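You operate a simulated robot arm through the tools that you are given. There is no shell and no other tool. Be economical: measure what you need, move in short steps, check, and stop when the job is done.

You run a simulated robot arm. Do the job below in one go: nothing can be reset, and whatever is moved stays where it is left.

Task
Sponge the clay smears off the laptop and the desk.
Fine: switch the laptop off first; wet the sponge in the water dish and put it back after. What is to be rubbed or washed off counts as gone when no trace of it is left.

Only the result counts: the job must be done as asked and must still hold three seconds after the hand-in. Knocking over, shifting, dropping, spilling or breaking anything else fails it.

Robot
A 6-joint arm with a four-finger gripper on a trunk, on a base that drives. Base frame: it is fixed to the floor where the robot stands at the start and does not move with it; the origin is under the middle of the robot, x ahead of it, y to its left, z up. Lengths are in m, angles in degrees, forces in N, time in s.
Its first joint turns from -166.0 to 166.0 degrees. Places, roughly: desk [0.8, 0.2, 0.4]; laptop [0.7, 0.2, 0.8]; water dish [0.9, -0.2, 0.8]. Payload 3.67 kg.
Tool frame: the origin (TCP) lies between the finger pads and is the grasp point; the fingertips stand 0.028 m ahead of it; z points along the fingers, y is the line along which they close. Largest opening 0.112 m; the body of the gripper starts 0.073 m behind the TCP.
Orientation is that of the tool frame in the base frame, as a unit quaternion [w, x, y, z]. With the fingers straight down and closing along the base's y, the tool's x points along the base's -x, its y along +y and its z along -z.

Tools
- The arm moves only by the tool nudge_tool. Its argument "targets" is one flat list of numbers, 7 for each row, row after row: the shift along the base's x, y, z in m, then the turn, a rotation vector about the base's x, y, z in degrees, then the finger opening in m, from 0 to 0.112. In form: [tx, ty, tz, rx, ry, rz, fingers, tx, ty, tz, rx, ry, rz, fingers, ...]. A call has 1 to 8 rows; each row shifts and turns the commanded pose from where the row before left it. A row lasts 0.2 s, in which the tool goes at most 0.05 m and 8.6 degrees; a call with a longer step from one row to the next is refused whole, and so is a gripper value outside its range. Where a pose cannot be reached the arm comes as near as it can. A force on the tool above 60 N (or 10 N above the force at the start of the call, whichever is more), or a blocked arm, ends the call early, and 0.2 s more pass. Each finger halts on what it meets, pressing with about 31 N; the grip force reading is that of the motor and also rises with nothing between the fingers. The clock runs only during rows and for 0.2 s after the last one: add rows that do not move to give the fingers time. The reply holds the time, the measured pose of the TCP, the force on the tool along the base axes, the opening and the grip force, in the units named above and with some noise, with the torque about the TCP (base axes, N m) and any sound that the robot's microphone picked up.
- Cameras (640 x 400 px; columns grow to the right, rows downward): "scene" is now at [0.1014, 0.199, 1.3142]; the picture's right is [-0.22, -0.97, 0.00], its down [-0.69, 0.16, -0.70] and it looks along [0.68, -0.16, -0.71] (base axes); focal length 268 px, centre (320, 200). "wrist" rides on the gripper at [0.06, -0.018, -0.104] in the tool frame; the picture's right is [0.29, 0.96, 0.00], its down [-0.80, 0.24, -0.55] and it looks along [-0.53, 0.16, 0.83] (tool axes); focal length 234 px, centre (320, 200). There is no depth. A picture from a camera that has moved, and an enlarged one, comes with that camera's place and axes in the base frame and with its lens.
- grab_frame(camera): a new picture of that camera. It takes no simulated time.
- drive_base(legs): drives the robot by 1 to 6 legs, each [ahead, left, turn to the left] in m, m and degrees, along the robot's own axes; the way and the turn of a leg run together, so that a leg with both is an arc; at most 1.5 m and 180 degrees a leg. The arm and the cameras ride along, it lands a little off, and it stops where it bumps. It gives what a move gives.
- aim_head(pan, tilt): turns the head with the scene camera to pan (to the left, within 143 degrees either way) and tilt (down, from -29 to 69), counted from straight ahead of the robot. It gives what a move gives.
- zoom(camera, box): a new picture of the part [left, top, right, bottom] of that camera's present view, enlarged. It takes no simulated time.
- finish_job(): hands the job in; it is judged then, once.

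Go step by step. Nothing tells you exact positions but the pictures and the camera data: compare them with the known pose of the tool, close in by small moves and look again before you grip or let go. The budget is 120 turns and 98 pictures, counting those below and the enlarged ones. Unless the task says otherwise, let go and move clear before handing in, and close with one line.

The tools are called after "Emit:" as name(argument=value, ...) on one line, values as JSON. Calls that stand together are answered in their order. nudge_tool: Moves the arm, as the interface text tells. Its arguments: {"type":"object","properties":{"targets":{"type":"array"}},"required":["targets"]} The other tools are called the same way: drive_base (legs) drives the base; aim_head (pan, tilt) turns the head that bears the scene camera; grab_frame (camera) takes a picture; zoom (camera, box) takes an enlarged picture of a part of a camera's view; finish_job () hands the job in.

At the start:

```text
t: 0.0
ee_pos: [0.4879, 0.2343, 0.993]
tool_rot: [0.0, 0.0, 1.0, 0.001]
force: [0.3, 0.6, -0.6]
moment: [0.0, 0.0, -0.03]
finger_gap: 0.1118
gripper_force: 0.0
robot x, y, heading: [-0.0013, -0.0003, 0.1]
head pan, tilt: [-12.8, 45.4]
```

scene: 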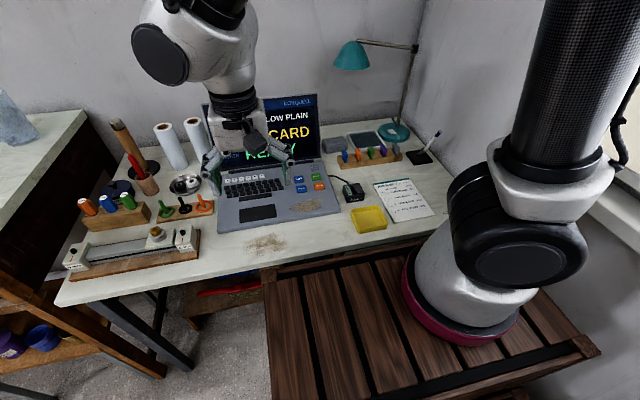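
wrist: 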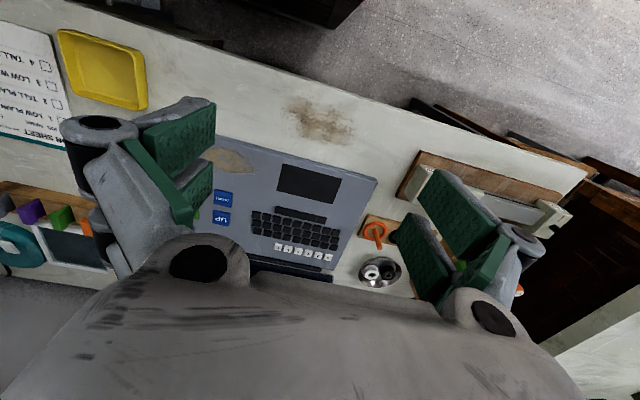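

I see a desk with a laptop, two clay smears (one on the laptop palm rest, one on the desk in front), a yellow tray, and other items. I'll zoom in to find the sponge, water dish and laptop power key.

Emit:
zoom(camera="scene", box=[200, 90, 360, 190])

Emit:
zoom(camera="scene", box=[310, 120, 470, 240])

Emit:
zoom(camera="scene", box=[200, 155, 360, 265])

Emit:
zoom(camera="scene", box=[60, 110, 220, 280])

```text
4.00 times, centred on (280, 140) of scene
camera zoom: at [0.1014, 0.199, 1.3142], right [-0.22, -0.97, 0.0], down [-0.69, 0.16, -0.7], along [0.68, -0.16, -0.71], focal length 1072 px, centre (480, 440)
```

zoom: 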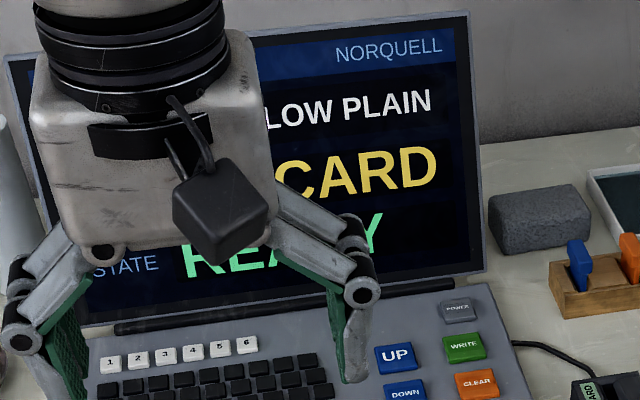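

```text
3.33 times, centred on (390, 180) of scene
camera zoom: at [0.1014, 0.199, 1.3142], right [-0.22, -0.97, 0.0], down [-0.69, 0.16, -0.7], along [0.68, -0.16, -0.71], focal length 893 px, centre (87, 267)
```

zoom: 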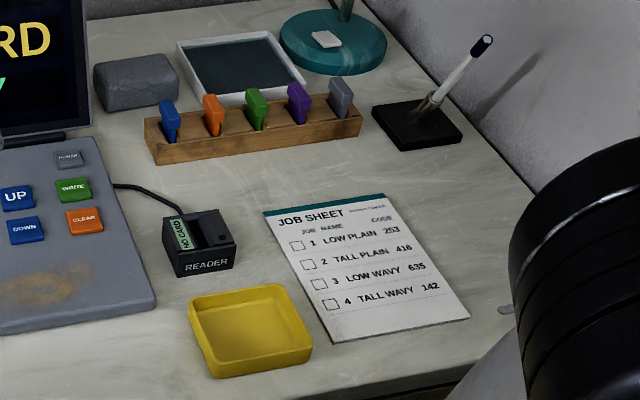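

```text
3.64 times, centred on (280, 210) of scene
camera zoom: at [0.1014, 0.199, 1.3142], right [-0.22, -0.97, 0.0], down [-0.69, 0.16, -0.7], along [0.68, -0.16, -0.71], focal length 974 px, centre (466, 164)
```

zoom: 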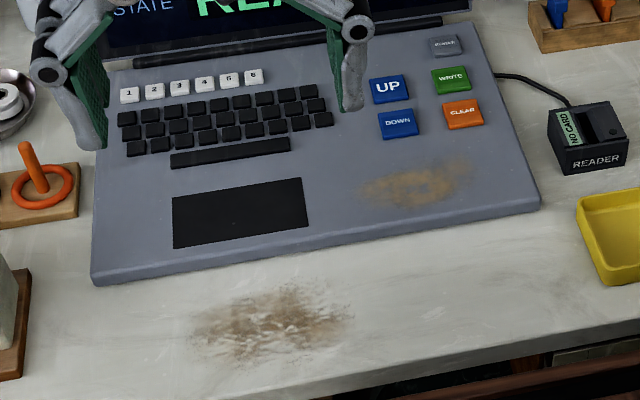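

```text
2.35 times, centred on (140, 195) of scene
camera zoom: at [0.1014, 0.199, 1.3142], right [-0.22, -0.97, 0.0], down [-0.69, 0.16, -0.7], along [0.68, -0.16, -0.71], focal length 630 px, centre (744, 212)
```

zoom: 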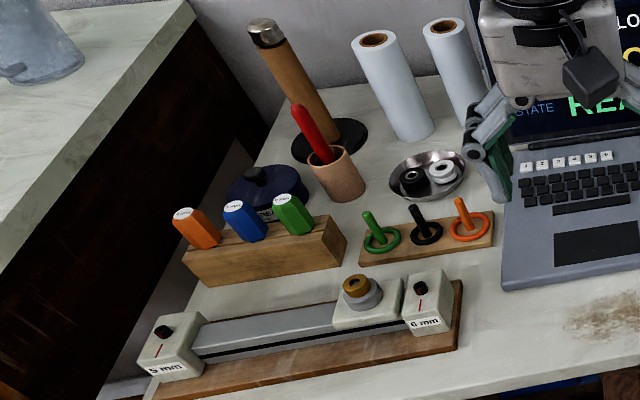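

The grey block right of the screen looks like the sponge (about [0.87, -0.03]), with the water dish behind the peg rack. The POWER key is near [0.76, 0.07]. I close the fingers and move over the POWER key with a small forward lean, then look.

Emit:
nudge_tool(targets=[0.035, -0.03, 0, 0, 0, 0, 0.0, 0.035, -0.03, 0, 0, 0, 0, 0.0, 0.035, -0.03, 0, 0, -5, 0, 0.0, 0.035, -0.03, -0.01, 0, -5, 0, 0.0, 0.035, -0.03, -0.02, 0, -5, 0, 0.0, 0.035, -0.015, -0.02, 0, 0, 0, 0.0, 0.02, 0, -0.02, 0, 0, 0, 0.0, 0, 0, 0, 0, 0, 0, 0.0])

Emit:
grab_frame(camera="wrist")

Emit:
grab_frame(camera="scene")

```text
refused: row 5 steps farther than a row can; nothing moved
```

```text
91 pictures are left
camera wrist: at [0.4286, 0.216, 1.0977], right [-0.29, 0.96, 0.0], down [0.8, 0.24, 0.55], along [0.53, 0.16, -0.83], focal length 234 px, centre (320, 200)
```

wrist: 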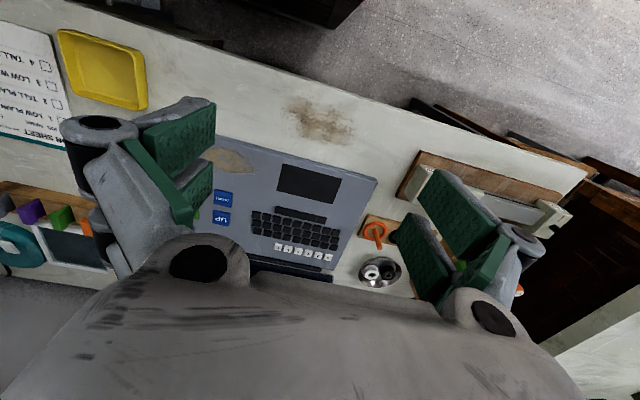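

```text
90 pictures are left
camera scene: at [0.1014, 0.199, 1.3142], right [-0.22, -0.97, 0.0], down [-0.69, 0.16, -0.7], along [0.68, -0.16, -0.71], focal length 268 px, centre (320, 200)
```

scene: 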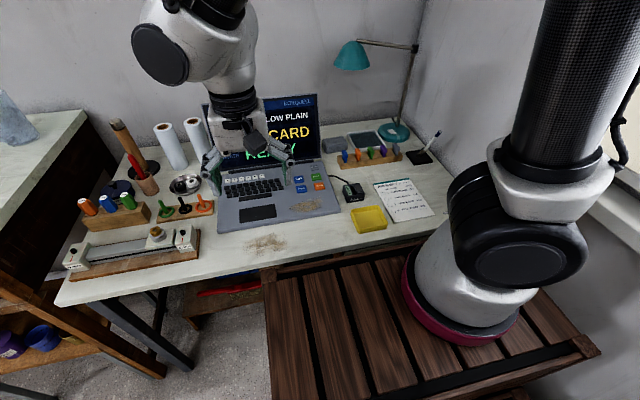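

The move was refused for a step slightly too long; I resend it with smaller steps, looking once it is done.

Emit:
nudge_tool(targets=[0.035, -0.028, 0, 0, 0, 0, 0.0, 0.035, -0.028, 0, 0, 0, 0, 0.0, 0.035, -0.028, 0, 0, -5, 0, 0.0, 0.035, -0.028, 0, 0, -5, 0, 0.0, 0.035, -0.028, -0.01, 0, -5, 0, 0.0, 0.035, -0.025, -0.01, 0, 0, 0, 0.0, 0.03, 0, -0.02, 0, 0, 0, 0.0, 0, 0, 0, 0, 0, 0, 0.0])

```text
t: 1.8
ee_pos: [0.7284, 0.0673, 0.9546]
tool_rot: [0.131, 0.0, 0.991, 0.001]
force: [0.4, -0.1, 0.5]
moment: [-0.02, 0.01, -0.03]
finger_gap: 0.0
gripper_force: 30.9
robot x, y, heading: [0.0008, 0.0008, -0.0]
head pan, tilt: [-12.8, 45.4]
```

Emit:
grab_frame(camera="wrist")

Emit:
zoom(camera="scene", box=[230, 80, 390, 180])

```text
89 pictures are left
camera wrist: at [0.644, 0.0489, 1.0397], right [-0.28, 0.96, -0.07], down [0.63, 0.24, 0.74], along [0.73, 0.16, -0.67], focal length 234 px, centre (320, 200)
```

wrist: 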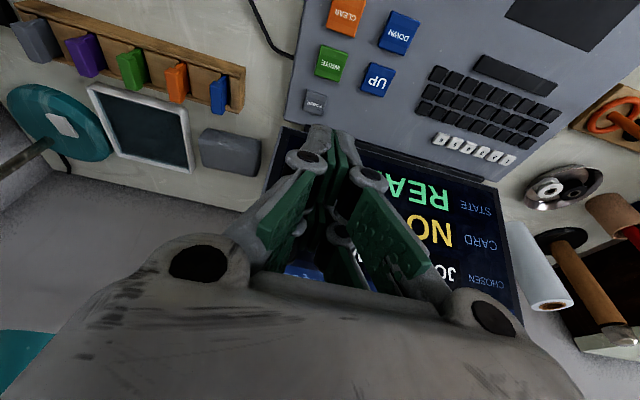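

```text
4.00 times, centred on (310, 130) of scene
camera zoom: at [0.1013, 0.199, 1.3142], right [-0.22, -0.97, 0.0], down [-0.69, 0.16, -0.7], along [0.68, -0.16, -0.71], focal length 1072 px, centre (360, 480)
```

zoom: 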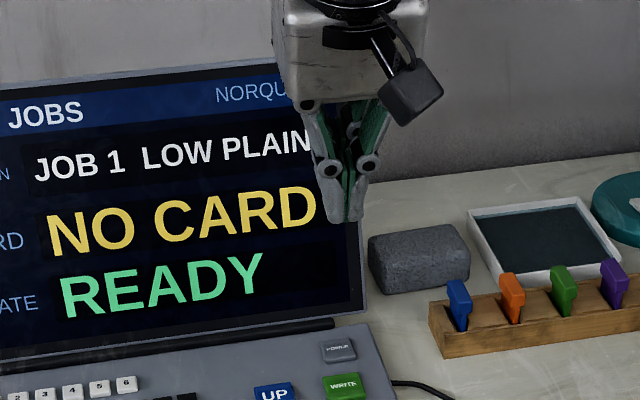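

The power key triangulates to about [0.77, 0.064, 0.775]. I lower the closed fingertips to just above it.

Emit:
nudge_tool(targets=[0.01, -0.001, -0.04, 0, 0, 0, 0.0, 0.01, -0.001, -0.04, 0, 0, 0, 0.0, 0.01, -0.001, -0.04, 0, 0, 0, 0.0, 0.002, 0, 0, 0, 0, 0, 0.0])

Emit:
grab_frame(camera="wrist")

Emit:
zoom(camera="scene", box=[270, 120, 366, 180])

```text
t: 2.8
ee_pos: [0.7613, 0.0664, 0.8334]
tool_rot: [0.13, 0.0, 0.991, 0.0]
force: [0.5, 0.0, -0.1]
moment: [0.02, 0.01, 0.01]
finger_gap: 0.0003
gripper_force: 30.6
robot x, y, heading: [0.0003, -0.0004, -0.1]
head pan, tilt: [-12.8, 45.4]
```

```text
87 pictures are left
camera wrist: at [0.676, 0.0482, 0.9182], right [-0.28, 0.96, -0.07], down [0.63, 0.24, 0.74], along [0.73, 0.16, -0.67], focal length 234 px, centre (320, 200)
```

wrist: 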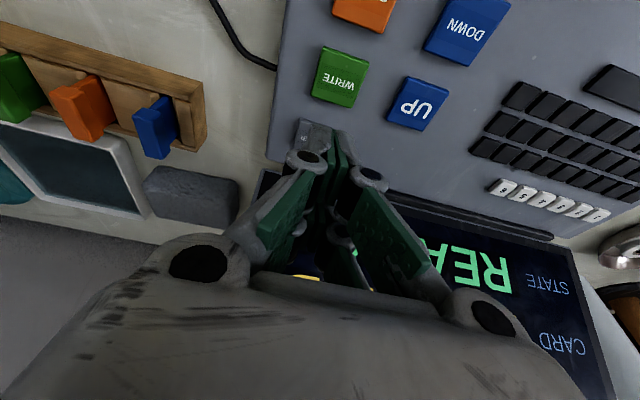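

```text
6.67 times, centred on (318, 150) of scene
camera zoom: at [0.1013, 0.199, 1.3142], right [-0.22, -0.97, 0.0], down [-0.69, 0.16, -0.7], along [0.68, -0.16, -0.71], focal length 1786 px, centre (333, 533)
```

zoom: 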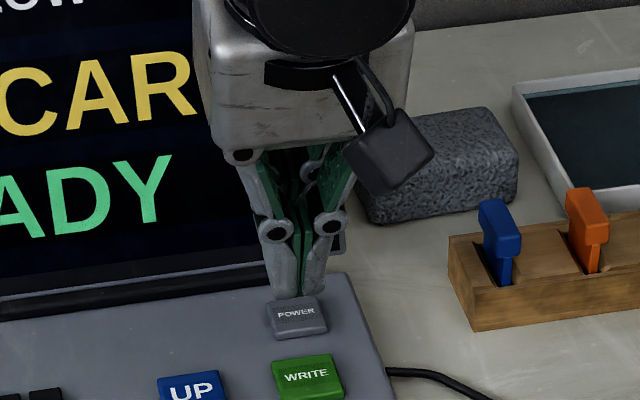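

The tip is lined up over the POWER key. I descend in small steps watching force.

Emit:
nudge_tool(targets=[0, -0.002, -0.005, 0, 0, 0, 0.0, 0, 0, -0.005, 0, 0, 0, 0.0, 0, 0, -0.004, 0, 0, 0, 0.0])

Emit:
zoom(camera="scene", box=[270, 120, 366, 180])

```text
t: 3.6
ee_pos: [0.7604, 0.0635, 0.82]
tool_rot: [0.131, -0.001, 0.991, 0.0]
force: [0.1, 0.3, 0.7]
moment: [-0.03, -0.02, 0.01]
finger_gap: 0.0
gripper_force: 31.0
robot x, y, heading: [0.0003, -0.0014, 0.0]
head pan, tilt: [-12.8, 45.4]
```

```text
6.67 times, centred on (318, 150) of scene
camera zoom: at [0.1014, 0.1991, 1.3142], right [-0.22, -0.98, 0.0], down [-0.69, 0.16, -0.7], along [0.68, -0.16, -0.71], focal length 1786 px, centre (333, 533)
```

zoom: 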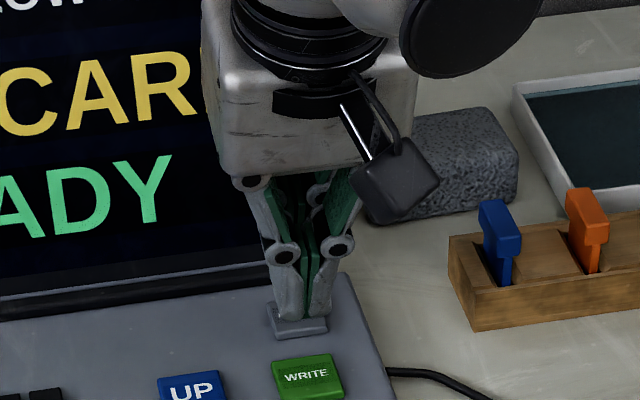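

Almost touching; I add a touch forward and keep descending gently.

Emit:
nudge_tool(targets=[0.004, 0.001, -0.003, 0, 0, 0, 0.0, 0, 0, -0.003, 0, 0, 0, 0.0])

Emit:
zoom(camera="scene", box=[270, 120, 366, 180])

```text
t: 4.2
ee_pos: [0.7652, 0.0639, 0.8134]
tool_rot: [0.131, 0.0, 0.991, -0.001]
force: [-0.3, -0.4, 0.2]
moment: [-0.01, -0.01, -0.02]
finger_gap: 0.0
gripper_force: 30.8
robot x, y, heading: [-0.0001, 0.0013, -0.0]
head pan, tilt: [-12.8, 45.4]
```

```text
6.67 times, centred on (318, 150) of scene
camera zoom: at [0.1014, 0.199, 1.3142], right [-0.22, -0.97, 0.0], down [-0.69, 0.16, -0.7], along [0.68, -0.16, -0.71], focal length 1786 px, centre (333, 533)
```

zoom: 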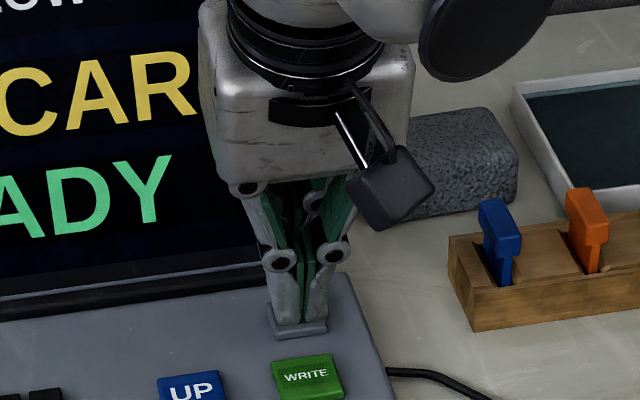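

Still free; the tip is over the key, so I continue down.

Emit:
nudge_tool(targets=[0.001, 0, -0.003, 0, 0, 0, 0.0, 0.001, 0, -0.003, 0, 0, 0, 0.0])

Emit:
zoom(camera="scene", box=[270, 120, 366, 180])

```text
t: 4.8
ee_pos: [0.7653, 0.0649, 0.8081]
tool_rot: [0.13, -0.001, 0.992, 0.001]
force: [0.6, 0.9, -0.4]
moment: [0.0, -0.01, -0.02]
finger_gap: 0.0
gripper_force: 30.9
robot x, y, heading: [-0.0007, -0.0027, -0.1]
head pan, tilt: [-12.8, 45.4]
```

```text
6.67 times, centred on (318, 150) of scene
camera zoom: at [0.1014, 0.199, 1.3142], right [-0.22, -0.97, 0.0], down [-0.69, 0.16, -0.7], along [0.68, -0.16, -0.71], focal length 1786 px, centre (333, 533)
```

zoom: 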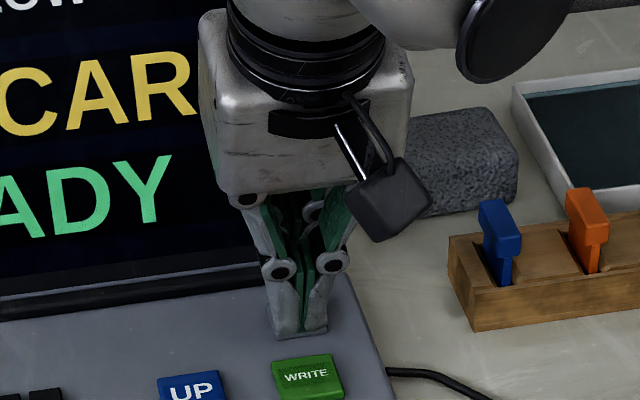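

Still no contact; I carry on down with slight forward motion.

Emit:
nudge_tool(targets=[0.004, 0, -0.003, 0, 0, 0, 0.0, 0.002, 0, -0.003, 0, 0, 0, 0.0])

Emit:
zoom(camera="scene", box=[270, 120, 366, 180])

Emit:
zoom(camera="wrist", box=[240, 60, 400, 160])

```text
t: 5.4
ee_pos: [0.7712, 0.0645, 0.8006]
tool_rot: [0.13, 0.0, 0.992, 0.0]
force: [0.9, -0.3, -0.4]
moment: [-0.02, -0.01, 0.0]
finger_gap: 0.0
gripper_force: 31.1
robot x, y, heading: [-0.0002, 0.0031, -0.0]
head pan, tilt: [-12.8, 45.4]
```

```text
6.67 times, centred on (318, 150) of scene
camera zoom: at [0.1014, 0.199, 1.3142], right [-0.22, -0.97, 0.0], down [-0.69, 0.16, -0.7], along [0.68, -0.16, -0.71], focal length 1786 px, centre (333, 533)
```

zoom: 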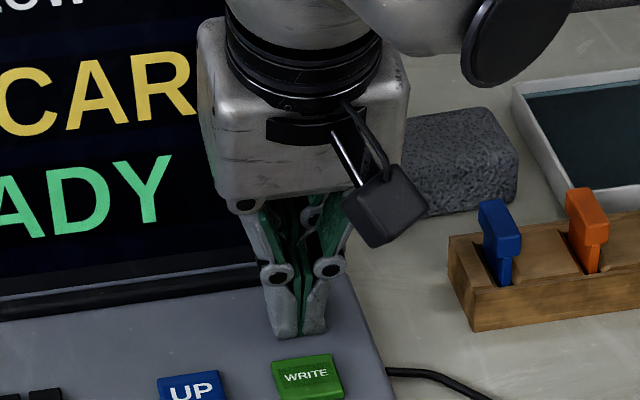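

```text
4.00 times, centred on (320, 110) of wrist
camera zoom: at [0.6873, 0.0461, 0.8858], right [-0.28, 0.96, -0.07], down [0.63, 0.24, 0.74], along [0.73, 0.16, -0.67], focal length 937 px, centre (320, 560)
```

zoom: 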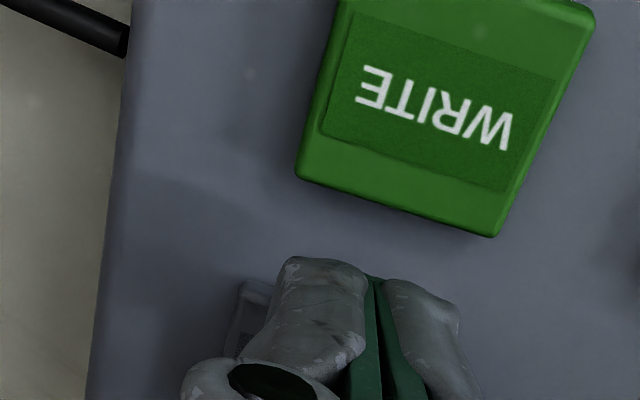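

The key peeks out slightly to the right (-y) of the tips; I shift 4 mm that way and keep descending.

Emit:
nudge_tool(targets=[0.001, -0.004, -0.003, 0, 0, 0, 0.0, 0.001, 0, -0.003, 0, 0, 0, 0.0])

Emit:
zoom(camera="scene", box=[270, 120, 366, 180])

Emit:
zoom(camera="wrist", box=[240, 60, 400, 160])

```text
t: 6.0
ee_pos: [0.7744, 0.0603, 0.7969]
tool_rot: [0.13, 0.001, 0.991, 0.0]
force: [-0.6, -1.0, -0.8]
moment: [0.01, -0.01, 0.0]
finger_gap: 0.0
gripper_force: 31.2
robot x, y, heading: [-0.0026, 0.0048, 0.2]
head pan, tilt: [-12.8, 45.4]
```

```text
6.67 times, centred on (318, 150) of scene
camera zoom: at [0.1014, 0.199, 1.3142], right [-0.22, -0.97, 0.0], down [-0.69, 0.16, -0.7], along [0.68, -0.16, -0.71], focal length 1786 px, centre (333, 533)
```

zoom: 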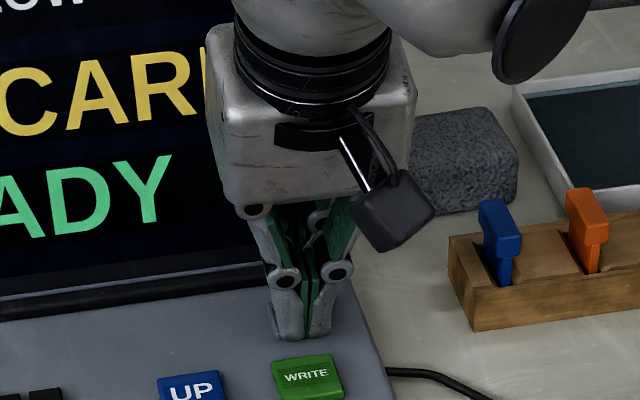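

```text
4.00 times, centred on (320, 110) of wrist
camera zoom: at [0.6896, 0.0423, 0.8812], right [-0.28, 0.96, -0.07], down [0.63, 0.24, 0.74], along [0.73, 0.16, -0.67], focal length 937 px, centre (320, 560)
```

zoom: 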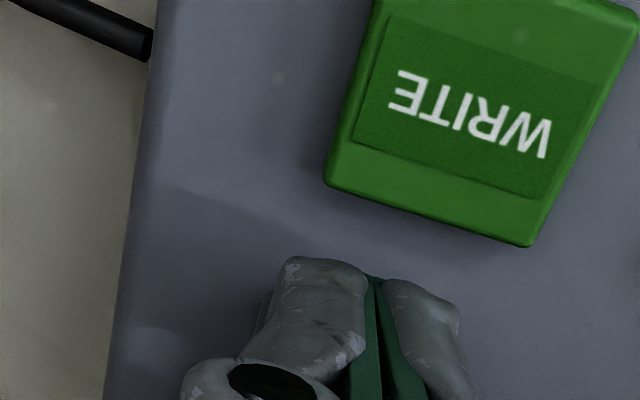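

Well aligned now. Continuing down until contact.

Emit:
nudge_tool(targets=[0.001, 0, -0.003, 0, 0, 0, 0.0, 0.001, 0, -0.003, 0, 0, 0, 0.0, 0, 0, -0.003, 0, 0, 0, 0.0])

Emit:
zoom(camera="scene", box=[270, 120, 366, 180])

```text
t: 6.8
ee_pos: [0.7765, 0.0604, 0.7886]
tool_rot: [0.132, 0.001, 0.991, 0.0]
force: [-4.9, -3.0, 20.0]
moment: [-0.1, 0.42, 0.1]
finger_gap: 0.0059
gripper_force: 36.1
robot x, y, heading: [-0.0016, 0.0015, 0.2]
head pan, tilt: [-12.8, 45.4]
heard: click
```

```text
6.67 times, centred on (318, 150) of scene
camera zoom: at [0.1007, 0.1988, 1.3143], right [-0.22, -0.97, 0.0], down [-0.69, 0.16, -0.7], along [0.69, -0.16, -0.71], focal length 1786 px, centre (333, 533)
```

zoom: 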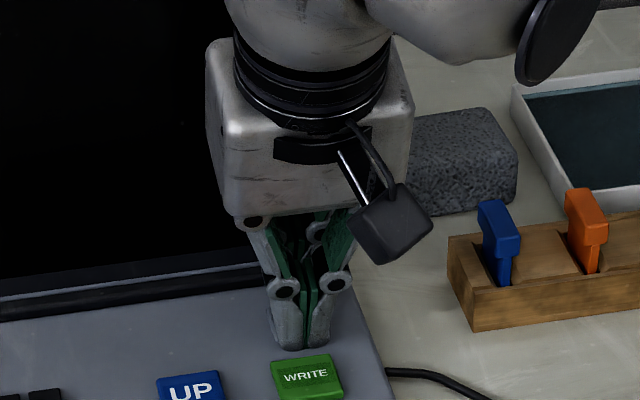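

The laptop went dark with a click. I back off the key straight up, level the tool and then turn 90° toward the sponge.

Emit:
nudge_tool(targets=[-0.003, 0, 0.04, 0, 0, 0, 0.0, -0.01, 0, 0.045, 0, 0, 0, 0.0, -0.01, 0, 0.045, 0, 0, 0, 0.0, -0.01, -0.01, 0.045, 0, 0, 0, 0.0, 0, -0.02, 0.04, 0, 5, 0, 0.0, 0, -0.02, 0, 0, 5, 0, 0.03, 0, -0.02, 0, 0, 5, 0, 0.07, 0, -0.02, 0, 0, 0, 0, 0.1])

Emit:
nudge_tool(targets=[0.01, 0, 0, 0, 0, 8.5, 0.1, 0.01, 0, 0, 0, 0, 8.5, 0.1, 0.01, 0, 0, 0, 0, 8.5, 0.1, 0.01, 0, 0, 0, 0, 8.5, 0.1, 0.01, 0, 0, 0, 0, 8.5, 0.1, 0.01, 0, 0, 0, 0, 8.5, 0.1, 0.01, 0, 0, 0, 0, 8.5, 0.1, 0.01, 0, 0, 0, 0, 8.5, 0.1])

Emit:
nudge_tool(targets=[0.01, 0, -0.02, 0, 0, 8.5, 0.1, 0.01, 0, -0.02, 0, 0, 8.5, 0.1, 0.01, 0, -0.02, 0, 0, 8.5, 0.1])

Emit:
grab_frame(camera="wrist")

Emit:
grab_frame(camera="scene")

```text
t: 8.6
ee_pos: [0.7412, -0.0289, 1.004]
tool_rot: [-0.001, 0.0, 1.0, 0.0]
force: [0.1, 0.3, 0.3]
moment: [-0.01, -0.02, 0.0]
finger_gap: 0.1001
gripper_force: 0.0
robot x, y, heading: [-0.0016, -0.002, 0.1]
head pan, tilt: [-12.8, 45.4]
```

```text
t: 10.4
ee_pos: [0.8217, -0.0274, 1.0029]
tool_rot: [0.0, -0.56, 0.829, 0.0]
force: [-0.4, 1.1, 0.5]
moment: [0.0, -0.01, 0.01]
finger_gap: 0.1
gripper_force: 0.1
robot x, y, heading: [0.0017, -0.0027, -0.2]
head pan, tilt: [-12.8, 45.4]
```

```text
t: 11.2
ee_pos: [0.8543, -0.0287, 0.9411]
tool_rot: [0.001, 0.729, -0.685, -0.001]
force: [-0.1, -0.2, 1.0]
moment: [0.0, -0.06, -0.01]
finger_gap: 0.0998
gripper_force: 0.0
robot x, y, heading: [-0.0019, 0.0009, -0.1]
head pan, tilt: [-12.8, 45.4]
```

```text
77 pictures are left
camera wrist: at [0.8753, -0.0881, 1.0455], right [-0.94, -0.35, 0.0], down [-0.29, 0.78, 0.55], along [-0.19, 0.52, -0.83], focal length 234 px, centre (320, 200)
```

wrist: 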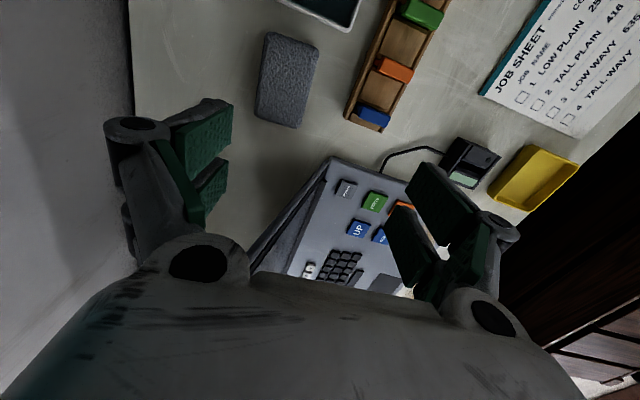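

```text
76 pictures are left
camera scene: at [0.1012, 0.199, 1.3142], right [-0.22, -0.97, 0.0], down [-0.69, 0.16, -0.7], along [0.68, -0.16, -0.71], focal length 268 px, centre (320, 200)
```

scene: 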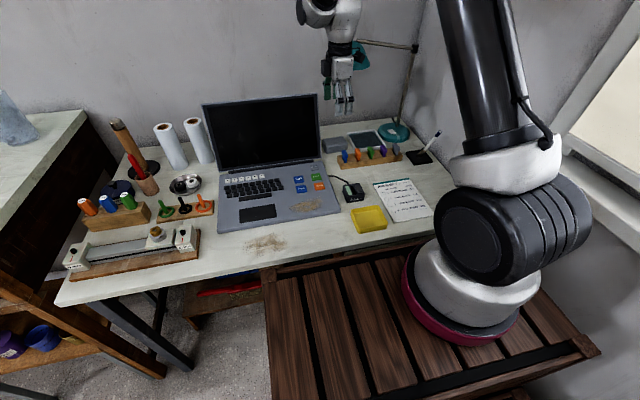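

Sponge and dish edge are visible in the wrist camera; I zoom to measure the sponge.

Emit:
zoom(camera="wrist", box=[220, 0, 380, 140])

Emit:
zoom(camera="scene", box=[310, 110, 420, 180])

```text
2.86 times, centred on (300, 70) of wrist
camera zoom: at [0.8753, -0.0881, 1.0455], right [-0.94, -0.35, 0.0], down [-0.29, 0.78, 0.55], along [-0.19, 0.52, -0.83], focal length 669 px, centre (377, 571)
```

zoom: 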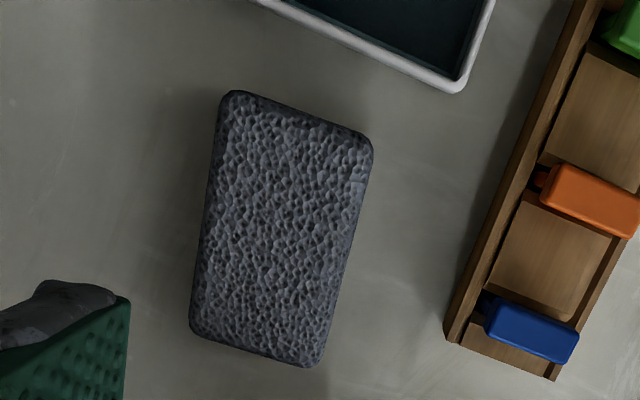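

```text
5.71 times, centred on (365, 145) of scene
camera zoom: at [0.1012, 0.199, 1.3142], right [-0.22, -0.97, 0.0], down [-0.69, 0.16, -0.7], along [0.68, -0.16, -0.71], focal length 1531 px, centre (63, 514)
```

zoom: 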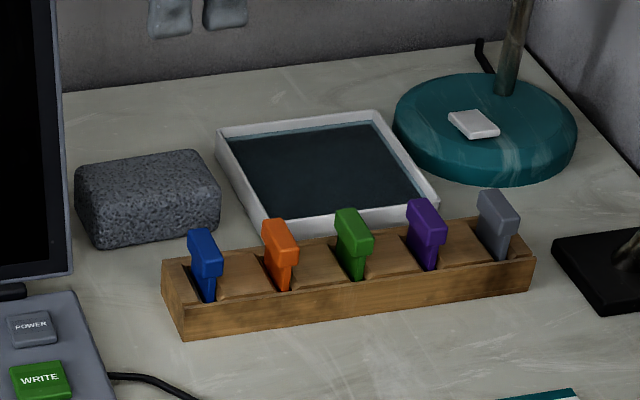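

Sponge top is about 51 × 79 mm, centred near [0.899, -0.042], top z≈0.775, its short side parallel to the finger line. I move above it with a 0.08 opening and check.

Emit:
nudge_tool(targets=[0.022, -0.007, -0.03, 0, 0, 0, 0.08, 0.022, -0.007, -0.03, 0, 0, 0, 0.08, 0, 0, -0.02, 0, 0, 0, 0.08, 0, 0, 0, 0, 0, 0, 0.08])

Emit:
grab_frame(camera="wrist")

Emit:
zoom(camera="scene", box=[310, 100, 420, 170])

```text
t: 11.7
ee_pos: [0.8733, -0.0361, 0.9146]
tool_rot: [0.001, 0.725, -0.688, -0.002]
force: [-33.8, 5.7, 23.3]
moment: [-1.99, -4.29, -1.86]
finger_gap: 0.0799
gripper_force: 0.0
robot x, y, heading: [-0.0012, 0.0004, -0.2]
head pan, tilt: [-12.8, 45.4]
stopped in row 2: the force on the tool passed its limit at 78 N (the readings are from after the stop); the commanded pose is now the measured one
```

```text
73 pictures are left
camera wrist: at [0.895, -0.0945, 1.0183], right [-0.94, -0.34, 0.0], down [-0.28, 0.78, 0.56], along [-0.19, 0.52, -0.83], focal length 234 px, centre (320, 200)
```

wrist: 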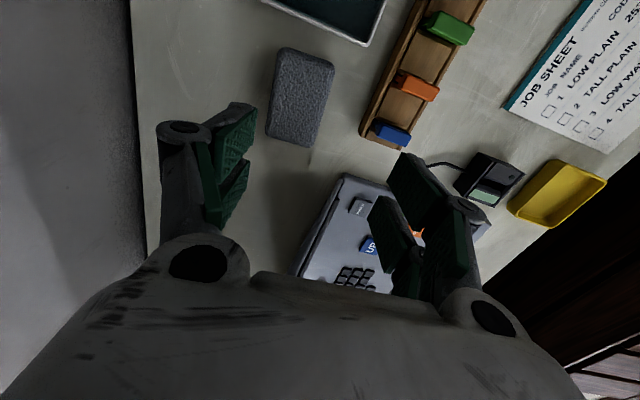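

```text
5.71 times, centred on (365, 135) of scene
camera zoom: at [0.0988, 0.1995, 1.3143], right [-0.22, -0.98, 0.0], down [-0.69, 0.16, -0.7], along [0.69, -0.16, -0.71], focal length 1531 px, centre (63, 571)
```

zoom: 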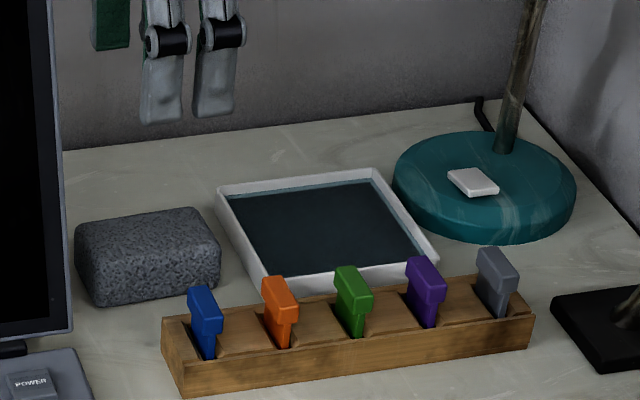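

Something hit: a push in -x while the gripper was still high, probably the arm against the lamp or wall. I back off a little and look.

Emit:
nudge_tool(targets=[-0.02, 0.005, 0.0, 0, 0, 0, 0.08, -0.02, 0, 0.0, 0, 0, 0, 0.08])

Emit:
aim_head(pan=-12.8, tilt=25)

Emit:
grab_frame(camera="scene")

```text
t: 12.3
ee_pos: [0.836, -0.0318, 0.9093]
tool_rot: [0.001, 0.727, -0.687, -0.001]
force: [0.5, 0.7, 0.4]
moment: [-0.03, 0.03, -0.03]
finger_gap: 0.0801
gripper_force: 0.1
robot x, y, heading: [-0.001, 0.0002, -0.2]
head pan, tilt: [-12.8, 45.4]
```

```text
t: 13.1
ee_pos: [0.8369, -0.0335, 0.9093]
tool_rot: [0.001, 0.727, -0.686, -0.002]
force: [-1.3, 0.4, 0.7]
moment: [0.02, -0.03, 0.0]
finger_gap: 0.0799
gripper_force: 0.1
robot x, y, heading: [0.0012, -0.0009, -0.1]
head pan, tilt: [-12.8, 25.0]
```

```text
71 pictures are left
camera scene: at [0.1123, 0.1966, 1.3452], right [-0.22, -0.98, 0.0], down [-0.41, 0.09, -0.91], along [0.88, -0.2, -0.42], focal length 268 px, centre (320, 200)
```

scene: 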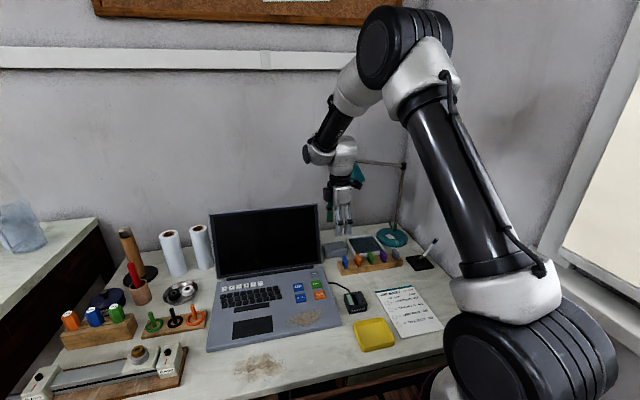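

I zoom on the gripper-lamp area.

Emit:
zoom(camera="scene", box=[290, 100, 450, 290])

```text
2.11 times, centred on (370, 195) of scene
camera zoom: at [0.1123, 0.1966, 1.3452], right [-0.22, -0.98, 0.0], down [-0.41, 0.09, -0.91], along [0.88, -0.2, -0.42], focal length 564 px, centre (215, 210)
```

zoom: 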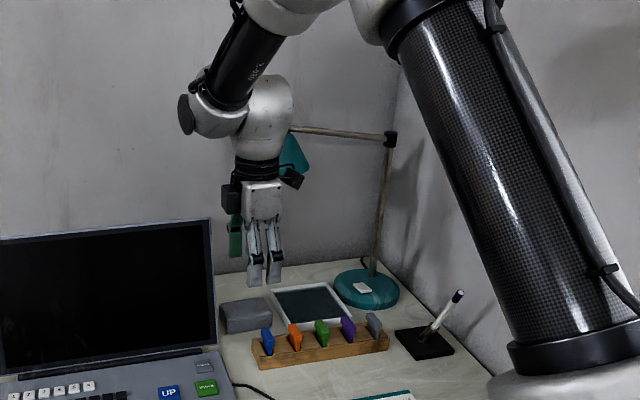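

The wrist touched the lamp shade that overhangs the sponge, so a vertical approach is out. I back away, turn the tool back and lean it so the wrist stays on the robot's side; then I check that the lamp has not moved.

Emit:
nudge_tool(targets=[-0.02, -0.01, 0.0, 0, 0, 0, 0.1, -0.02, -0.01, 0.0, 0, 0, -8.5, 0.1, 0, -0.01, 0, 0, 0, -8.5, 0.1, 0, 0, 0, 0, 0, -8.5, 0.1, 0, 0, 0, 0, 0, -8.5, 0.1, 0, 0, 0, 0, 0, -8.5, 0.1, 0, 0, 0, 0, 0, -8.5, 0.1, 0, 0, 0, 0, 0, -8.5, 0.1])

Emit:
nudge_tool(targets=[0, 0, 0.01, 0, 0, -8.5, 0.1, 0, 0, 0.01, 0, 0, -8.5, 0.1, 0, 0, 0, 0, 0, -8.5, 0.1, 0, 0, 0, 0, 0, -4.5, 0.1, 0, 0, 0, 0, -8, 0, 0.1, 0, 0, 0, 0, -8, 0, 0.1, 0, 0, 0, 0, -7, 0, 0.1, 0, 0, 0, 0, -7, 0, 0.1])

Emit:
aim_head(pan=-12.8, tilt=45.4)

Emit:
grab_frame(camera="scene")

Emit:
grab_frame(camera="wrist")

```text
t: 14.9
ee_pos: [0.7954, -0.0616, 0.9121]
tool_rot: [0.0, -0.289, 0.957, 0.001]
force: [-0.5, 0.1, 1.0]
moment: [0.02, 0.01, 0.02]
finger_gap: 0.0997
gripper_force: 0.0
robot x, y, heading: [0.0051, -0.0015, 0.3]
head pan, tilt: [-12.8, 25.0]
```

```text
t: 16.7
ee_pos: [0.795, -0.0604, 0.9307]
tool_rot: [0.199, -0.033, 0.979, -0.004]
force: [0.4, 0.0, 0.1]
moment: [0.02, 0.03, -0.03]
finger_gap: 0.0997
gripper_force: 0.1
out of reach, approached as far as the arm can: row 8
robot x, y, heading: [-0.0022, 0.0015, 0.0]
head pan, tilt: [-12.8, 25.0]
```

```text
t: 17.6
ee_pos: [0.7951, -0.0599, 0.9308]
tool_rot: [0.199, -0.033, 0.979, -0.003]
force: [-0.3, -0.5, 0.6]
moment: [0.01, -0.03, 0.03]
finger_gap: 0.0998
gripper_force: 0.0
robot x, y, heading: [0.0011, -0.0007, -0.2]
head pan, tilt: [-12.8, 45.4]
```

```text
69 pictures are left
camera scene: at [0.1014, 0.1991, 1.3142], right [-0.22, -0.98, 0.0], down [-0.69, 0.16, -0.7], along [0.69, -0.16, -0.71], focal length 268 px, centre (320, 200)
```

scene: 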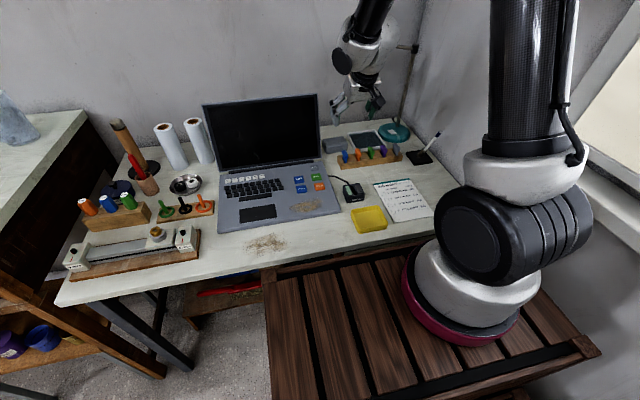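

```text
68 pictures are left
camera wrist: at [0.7012, -0.0832, 1.0039], right [-0.32, 0.94, -0.13], down [0.5, 0.29, 0.82], along [0.8, 0.2, -0.56], focal length 234 px, centre (320, 200)
```

wrist: 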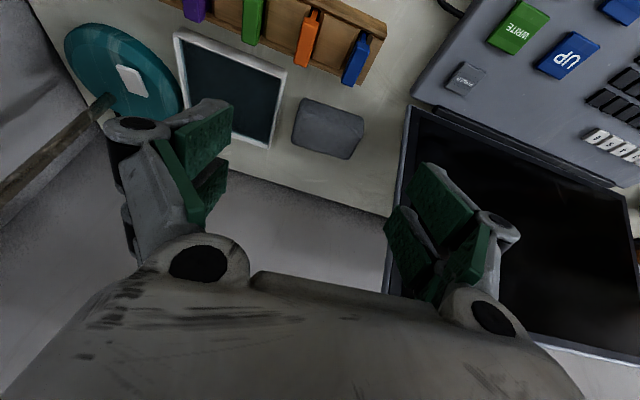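

The lamp base and pole sit where they were. The tool now leans about 23° forward with the fingers closing along the sponge's length. I move to a hover over the sponge.

Emit:
nudge_tool(targets=[0.035, 0.006, -0.025, 0, 0, 0, 0.094, 0.035, 0.006, -0.025, 0, 0, 0, 0.094, 0.03, 0.006, -0.02, 0, 0, 0, 0.094, 0, 0, 0, 0, 0, 0, 0.094])

Emit:
grab_frame(camera="wrist")

Emit:
zoom(camera="scene", box=[310, 80, 430, 160])

```text
t: 18.6
ee_pos: [0.8974, -0.0419, 0.858]
tool_rot: [0.2, -0.033, 0.979, -0.004]
force: [-0.3, 0.6, 0.5]
moment: [0.04, -0.01, 0.02]
finger_gap: 0.0939
gripper_force: 0.1
robot x, y, heading: [0.0005, 0.002, -0.2]
head pan, tilt: [-12.8, 45.4]
```

```text
67 pictures are left
camera wrist: at [0.8043, -0.0647, 0.9309], right [-0.32, 0.94, -0.13], down [0.5, 0.29, 0.82], along [0.8, 0.2, -0.56], focal length 234 px, centre (320, 200)
```

wrist: 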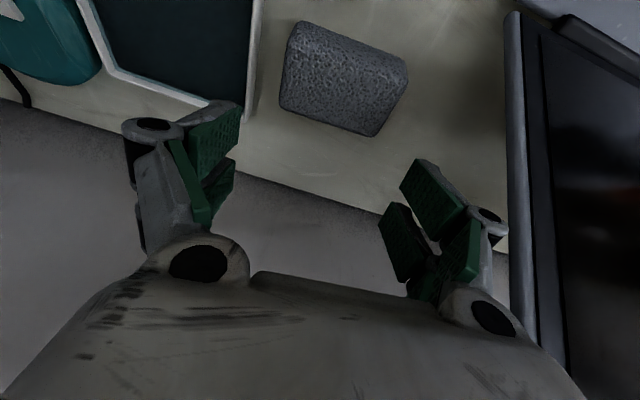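

```text
5.00 times, centred on (370, 120) of scene
camera zoom: at [0.1013, 0.199, 1.3142], right [-0.22, -0.98, 0.0], down [-0.69, 0.16, -0.7], along [0.68, -0.16, -0.71], focal length 1340 px, centre (70, 600)
```

zoom: 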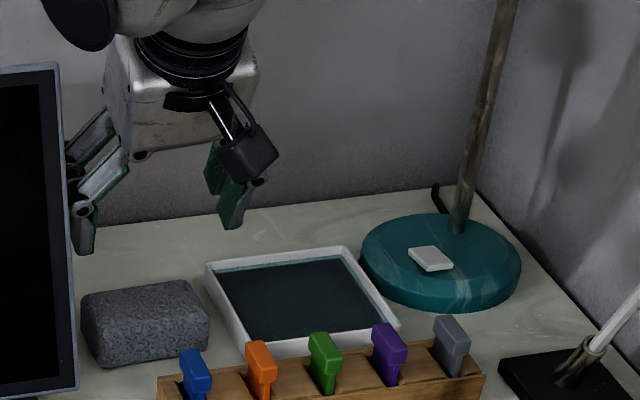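

Zooming on the sponge to refine the centre.

Emit:
zoom(camera="wrist", box=[220, 0, 460, 150])

```text
2.67 times, centred on (340, 75) of wrist
camera zoom: at [0.8043, -0.0647, 0.9309], right [-0.32, 0.94, -0.13], down [0.5, 0.29, 0.82], along [0.8, 0.2, -0.56], focal length 624 px, centre (267, 533)
```

zoom: 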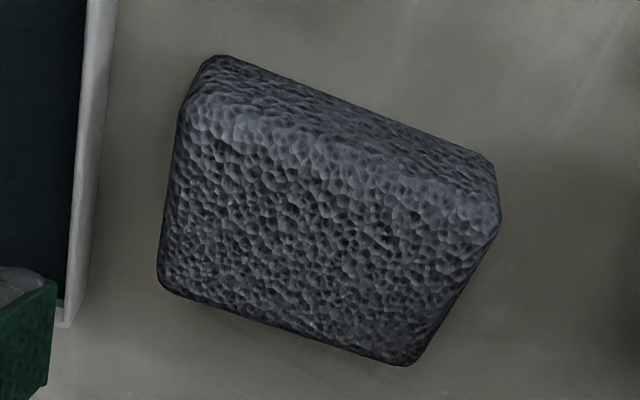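

The sponge centre is at about [0.896, -0.040], bottom ≈0.742. I lower with the fingers straddling its ends, keeping the fingertips clear of the desk.

Emit:
nudge_tool(targets=[-0.004, 0.003, -0.025, 0, 0, 0, 0.092, -0.003, 0, -0.02, 0, 0, 0, 0.092, 0, 0, 0, 0, 0, 0, 0.092])

Emit:
zoom(camera="wrist", box=[160, 0, 480, 200])

Emit:
zoom(camera="scene", box=[310, 90, 406, 150])

```text
t: 19.4
ee_pos: [0.9002, -0.0437, 0.8437]
tool_rot: [0.204, -0.031, 0.978, -0.01]
force: [0.0, 0.4, -0.1]
moment: [0.01, -0.01, 0.02]
finger_gap: 0.0921
gripper_force: 0.0
out of reach, approached as far as the arm can: row 1, 2
robot x, y, heading: [0.0028, 0.0029, -0.1]
head pan, tilt: [-12.8, 45.4]
```

```text
2.00 times, centred on (320, 100) of wrist
camera zoom: at [0.8051, -0.0645, 0.9155], right [-0.32, 0.94, -0.14], down [0.49, 0.29, 0.82], along [0.81, 0.19, -0.56], focal length 468 px, centre (320, 400)
```

zoom: 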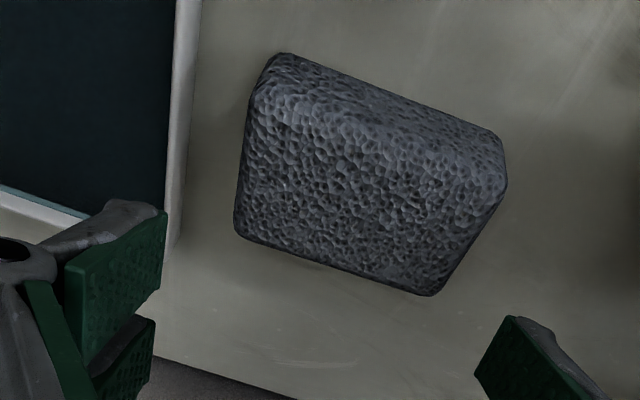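

```text
6.67 times, centred on (358, 120) of scene
camera zoom: at [0.1014, 0.1991, 1.3142], right [-0.22, -0.98, 0.0], down [-0.69, 0.16, -0.7], along [0.68, -0.16, -0.71], focal length 1786 px, centre (67, 733)
```

zoom: 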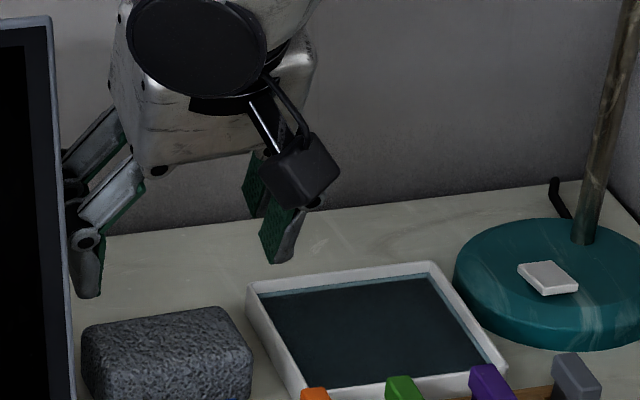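

The arm can't go lower with that much lean. I reduce the lean by about 10° and try again.

Emit:
nudge_tool(targets=[0, 0, 0, 0, 6, 0, 0.092, 0, 0, 0, 0, 5, 0, 0.092, 0, 0, 0, 0, 0, 0, 0.092])

```text
t: 20.1
ee_pos: [0.8988, -0.0432, 0.8449]
tool_rot: [0.105, -0.033, 0.994, -0.001]
force: [-0.1, 0.2, -0.1]
moment: [-0.01, 0.03, 0.02]
finger_gap: 0.0922
gripper_force: 0.0
out of reach, approached as far as the arm can: row 1
robot x, y, heading: [0.0016, -0.0025, 0.0]
head pan, tilt: [-12.8, 45.4]
```

Tilt is now 12°. I continue down in two stages, correcting x and y.

Emit:
nudge_tool(targets=[-0.005, 0.004, -0.02, 0, 0, 0, 0.092, 0, 0, -0.01, 0, 0, 0, 0.092])

Emit:
zoom(camera="wrist", box=[160, 0, 480, 200])

Emit:
zoom(camera="scene", box=[310, 90, 406, 150])

```text
t: 20.8
ee_pos: [0.896, -0.0417, 0.8153]
tool_rot: [0.104, -0.033, 0.994, -0.001]
force: [-0.1, -0.7, 0.4]
moment: [0.03, 0.0, -0.01]
finger_gap: 0.092
gripper_force: 0.1
robot x, y, heading: [-0.0023, 0.0004, -0.1]
head pan, tilt: [-12.8, 45.4]
```

```text
2.00 times, centred on (320, 100) of wrist
camera zoom: at [0.8172, -0.0639, 0.9047], right [-0.34, 0.94, -0.07], down [0.65, 0.29, 0.71], along [0.68, 0.2, -0.71], focal length 468 px, centre (320, 400)
```

zoom: 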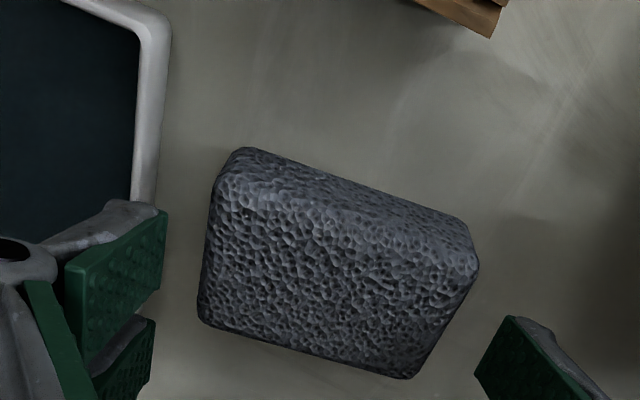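

```text
6.67 times, centred on (358, 120) of scene
camera zoom: at [0.1014, 0.1991, 1.3142], right [-0.22, -0.98, 0.0], down [-0.69, 0.16, -0.7], along [0.68, -0.16, -0.71], focal length 1786 px, centre (67, 733)
```

zoom: 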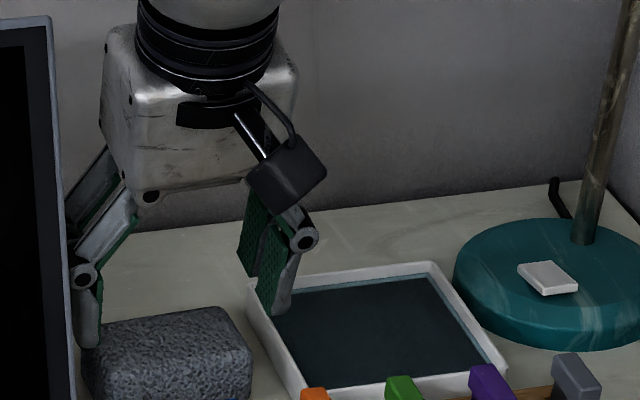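

The gap between sponge and dish is only ~20 mm, so I shift 4.5 mm toward +y before descending further.

Emit:
nudge_tool(targets=[0, 0.0045, -0.006, 0, 0, 0, 0.092, 0, 0, -0.006, 0, 0, 0, 0.092, 0, 0, 0, 0, 0, 0, 0.092])

Emit:
zoom(camera="wrist", box=[160, 40, 480, 240])

Emit:
zoom(camera="scene", box=[310, 110, 374, 150])

```text
t: 21.6
ee_pos: [0.895, -0.0375, 0.805]
tool_rot: [0.105, -0.032, 0.994, -0.001]
force: [-0.5, -1.0, 0.1]
moment: [0.0, -0.02, 0.0]
finger_gap: 0.0919
gripper_force: 0.0
robot x, y, heading: [0.0031, -0.0004, 0.1]
head pan, tilt: [-12.8, 45.4]
```

```text
2.00 times, centred on (320, 140) of wrist
camera zoom: at [0.8163, -0.0598, 0.8936], right [-0.34, 0.94, -0.07], down [0.65, 0.29, 0.71], along [0.68, 0.2, -0.7], focal length 468 px, centre (320, 320)
```

zoom: 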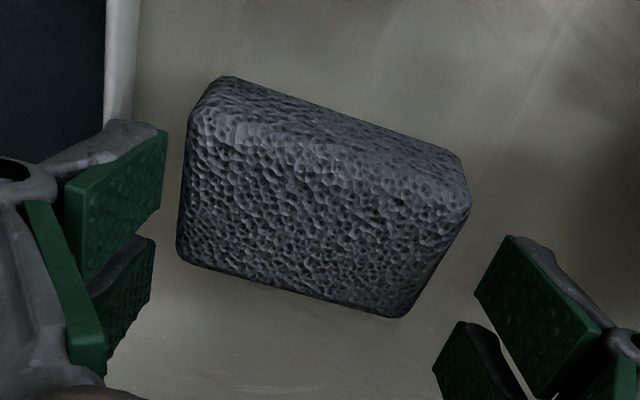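

```text
10.00 times, centred on (342, 130) of scene
camera zoom: at [0.1014, 0.1991, 1.3142], right [-0.22, -0.98, 0.0], down [-0.69, 0.16, -0.7], along [0.68, -0.16, -0.71], focal length 2680 px, centre (100, 900)
```

zoom: 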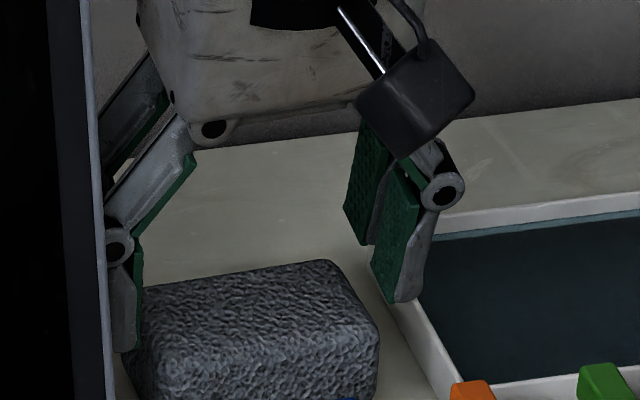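

Alignment looks fine; I continue down 10 mm and check.

Emit:
nudge_tool(targets=[0, 0.0005, -0.005, 0, 0, 0, 0.092, 0, 0, -0.005, 0, 0, 0, 0.092, 0, 0, 0, 0, 0, 0, 0.092])

Emit:
zoom(camera="scene", box=[310, 110, 374, 150])

Emit:
zoom(camera="wrist", box=[160, 40, 480, 240])

```text
t: 22.4
ee_pos: [0.8946, -0.0353, 0.7923]
tool_rot: [0.105, -0.033, 0.994, -0.001]
force: [0.0, -0.4, -0.4]
moment: [-0.02, 0.01, 0.0]
finger_gap: 0.0919
gripper_force: 0.0
robot x, y, heading: [0.0003, -0.0001, -0.5]
head pan, tilt: [-12.8, 45.4]
```

```text
10.00 times, centred on (342, 130) of scene
camera zoom: at [0.1014, 0.1991, 1.3142], right [-0.22, -0.98, 0.0], down [-0.69, 0.16, -0.7], along [0.68, -0.16, -0.71], focal length 2680 px, centre (100, 900)
```

zoom: 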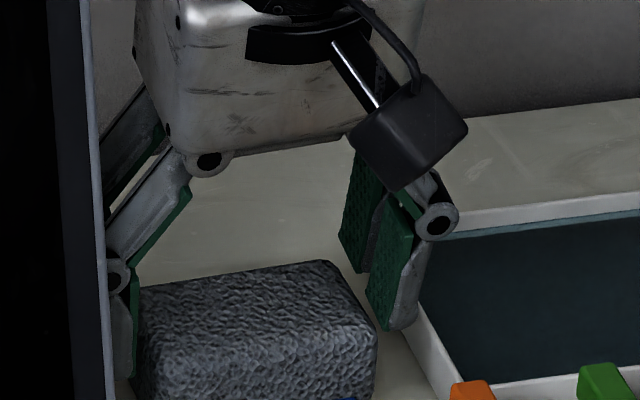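

```text
2.00 times, centred on (320, 140) of wrist
camera zoom: at [0.8157, -0.0585, 0.8826], right [-0.34, 0.94, -0.07], down [0.65, 0.29, 0.71], along [0.68, 0.2, -0.71], focal length 468 px, centre (320, 320)
```

zoom: 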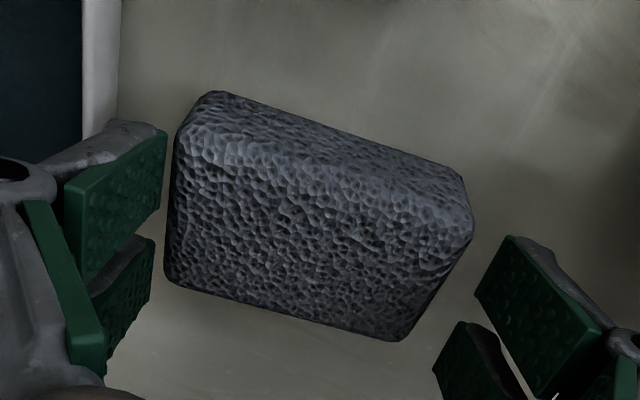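

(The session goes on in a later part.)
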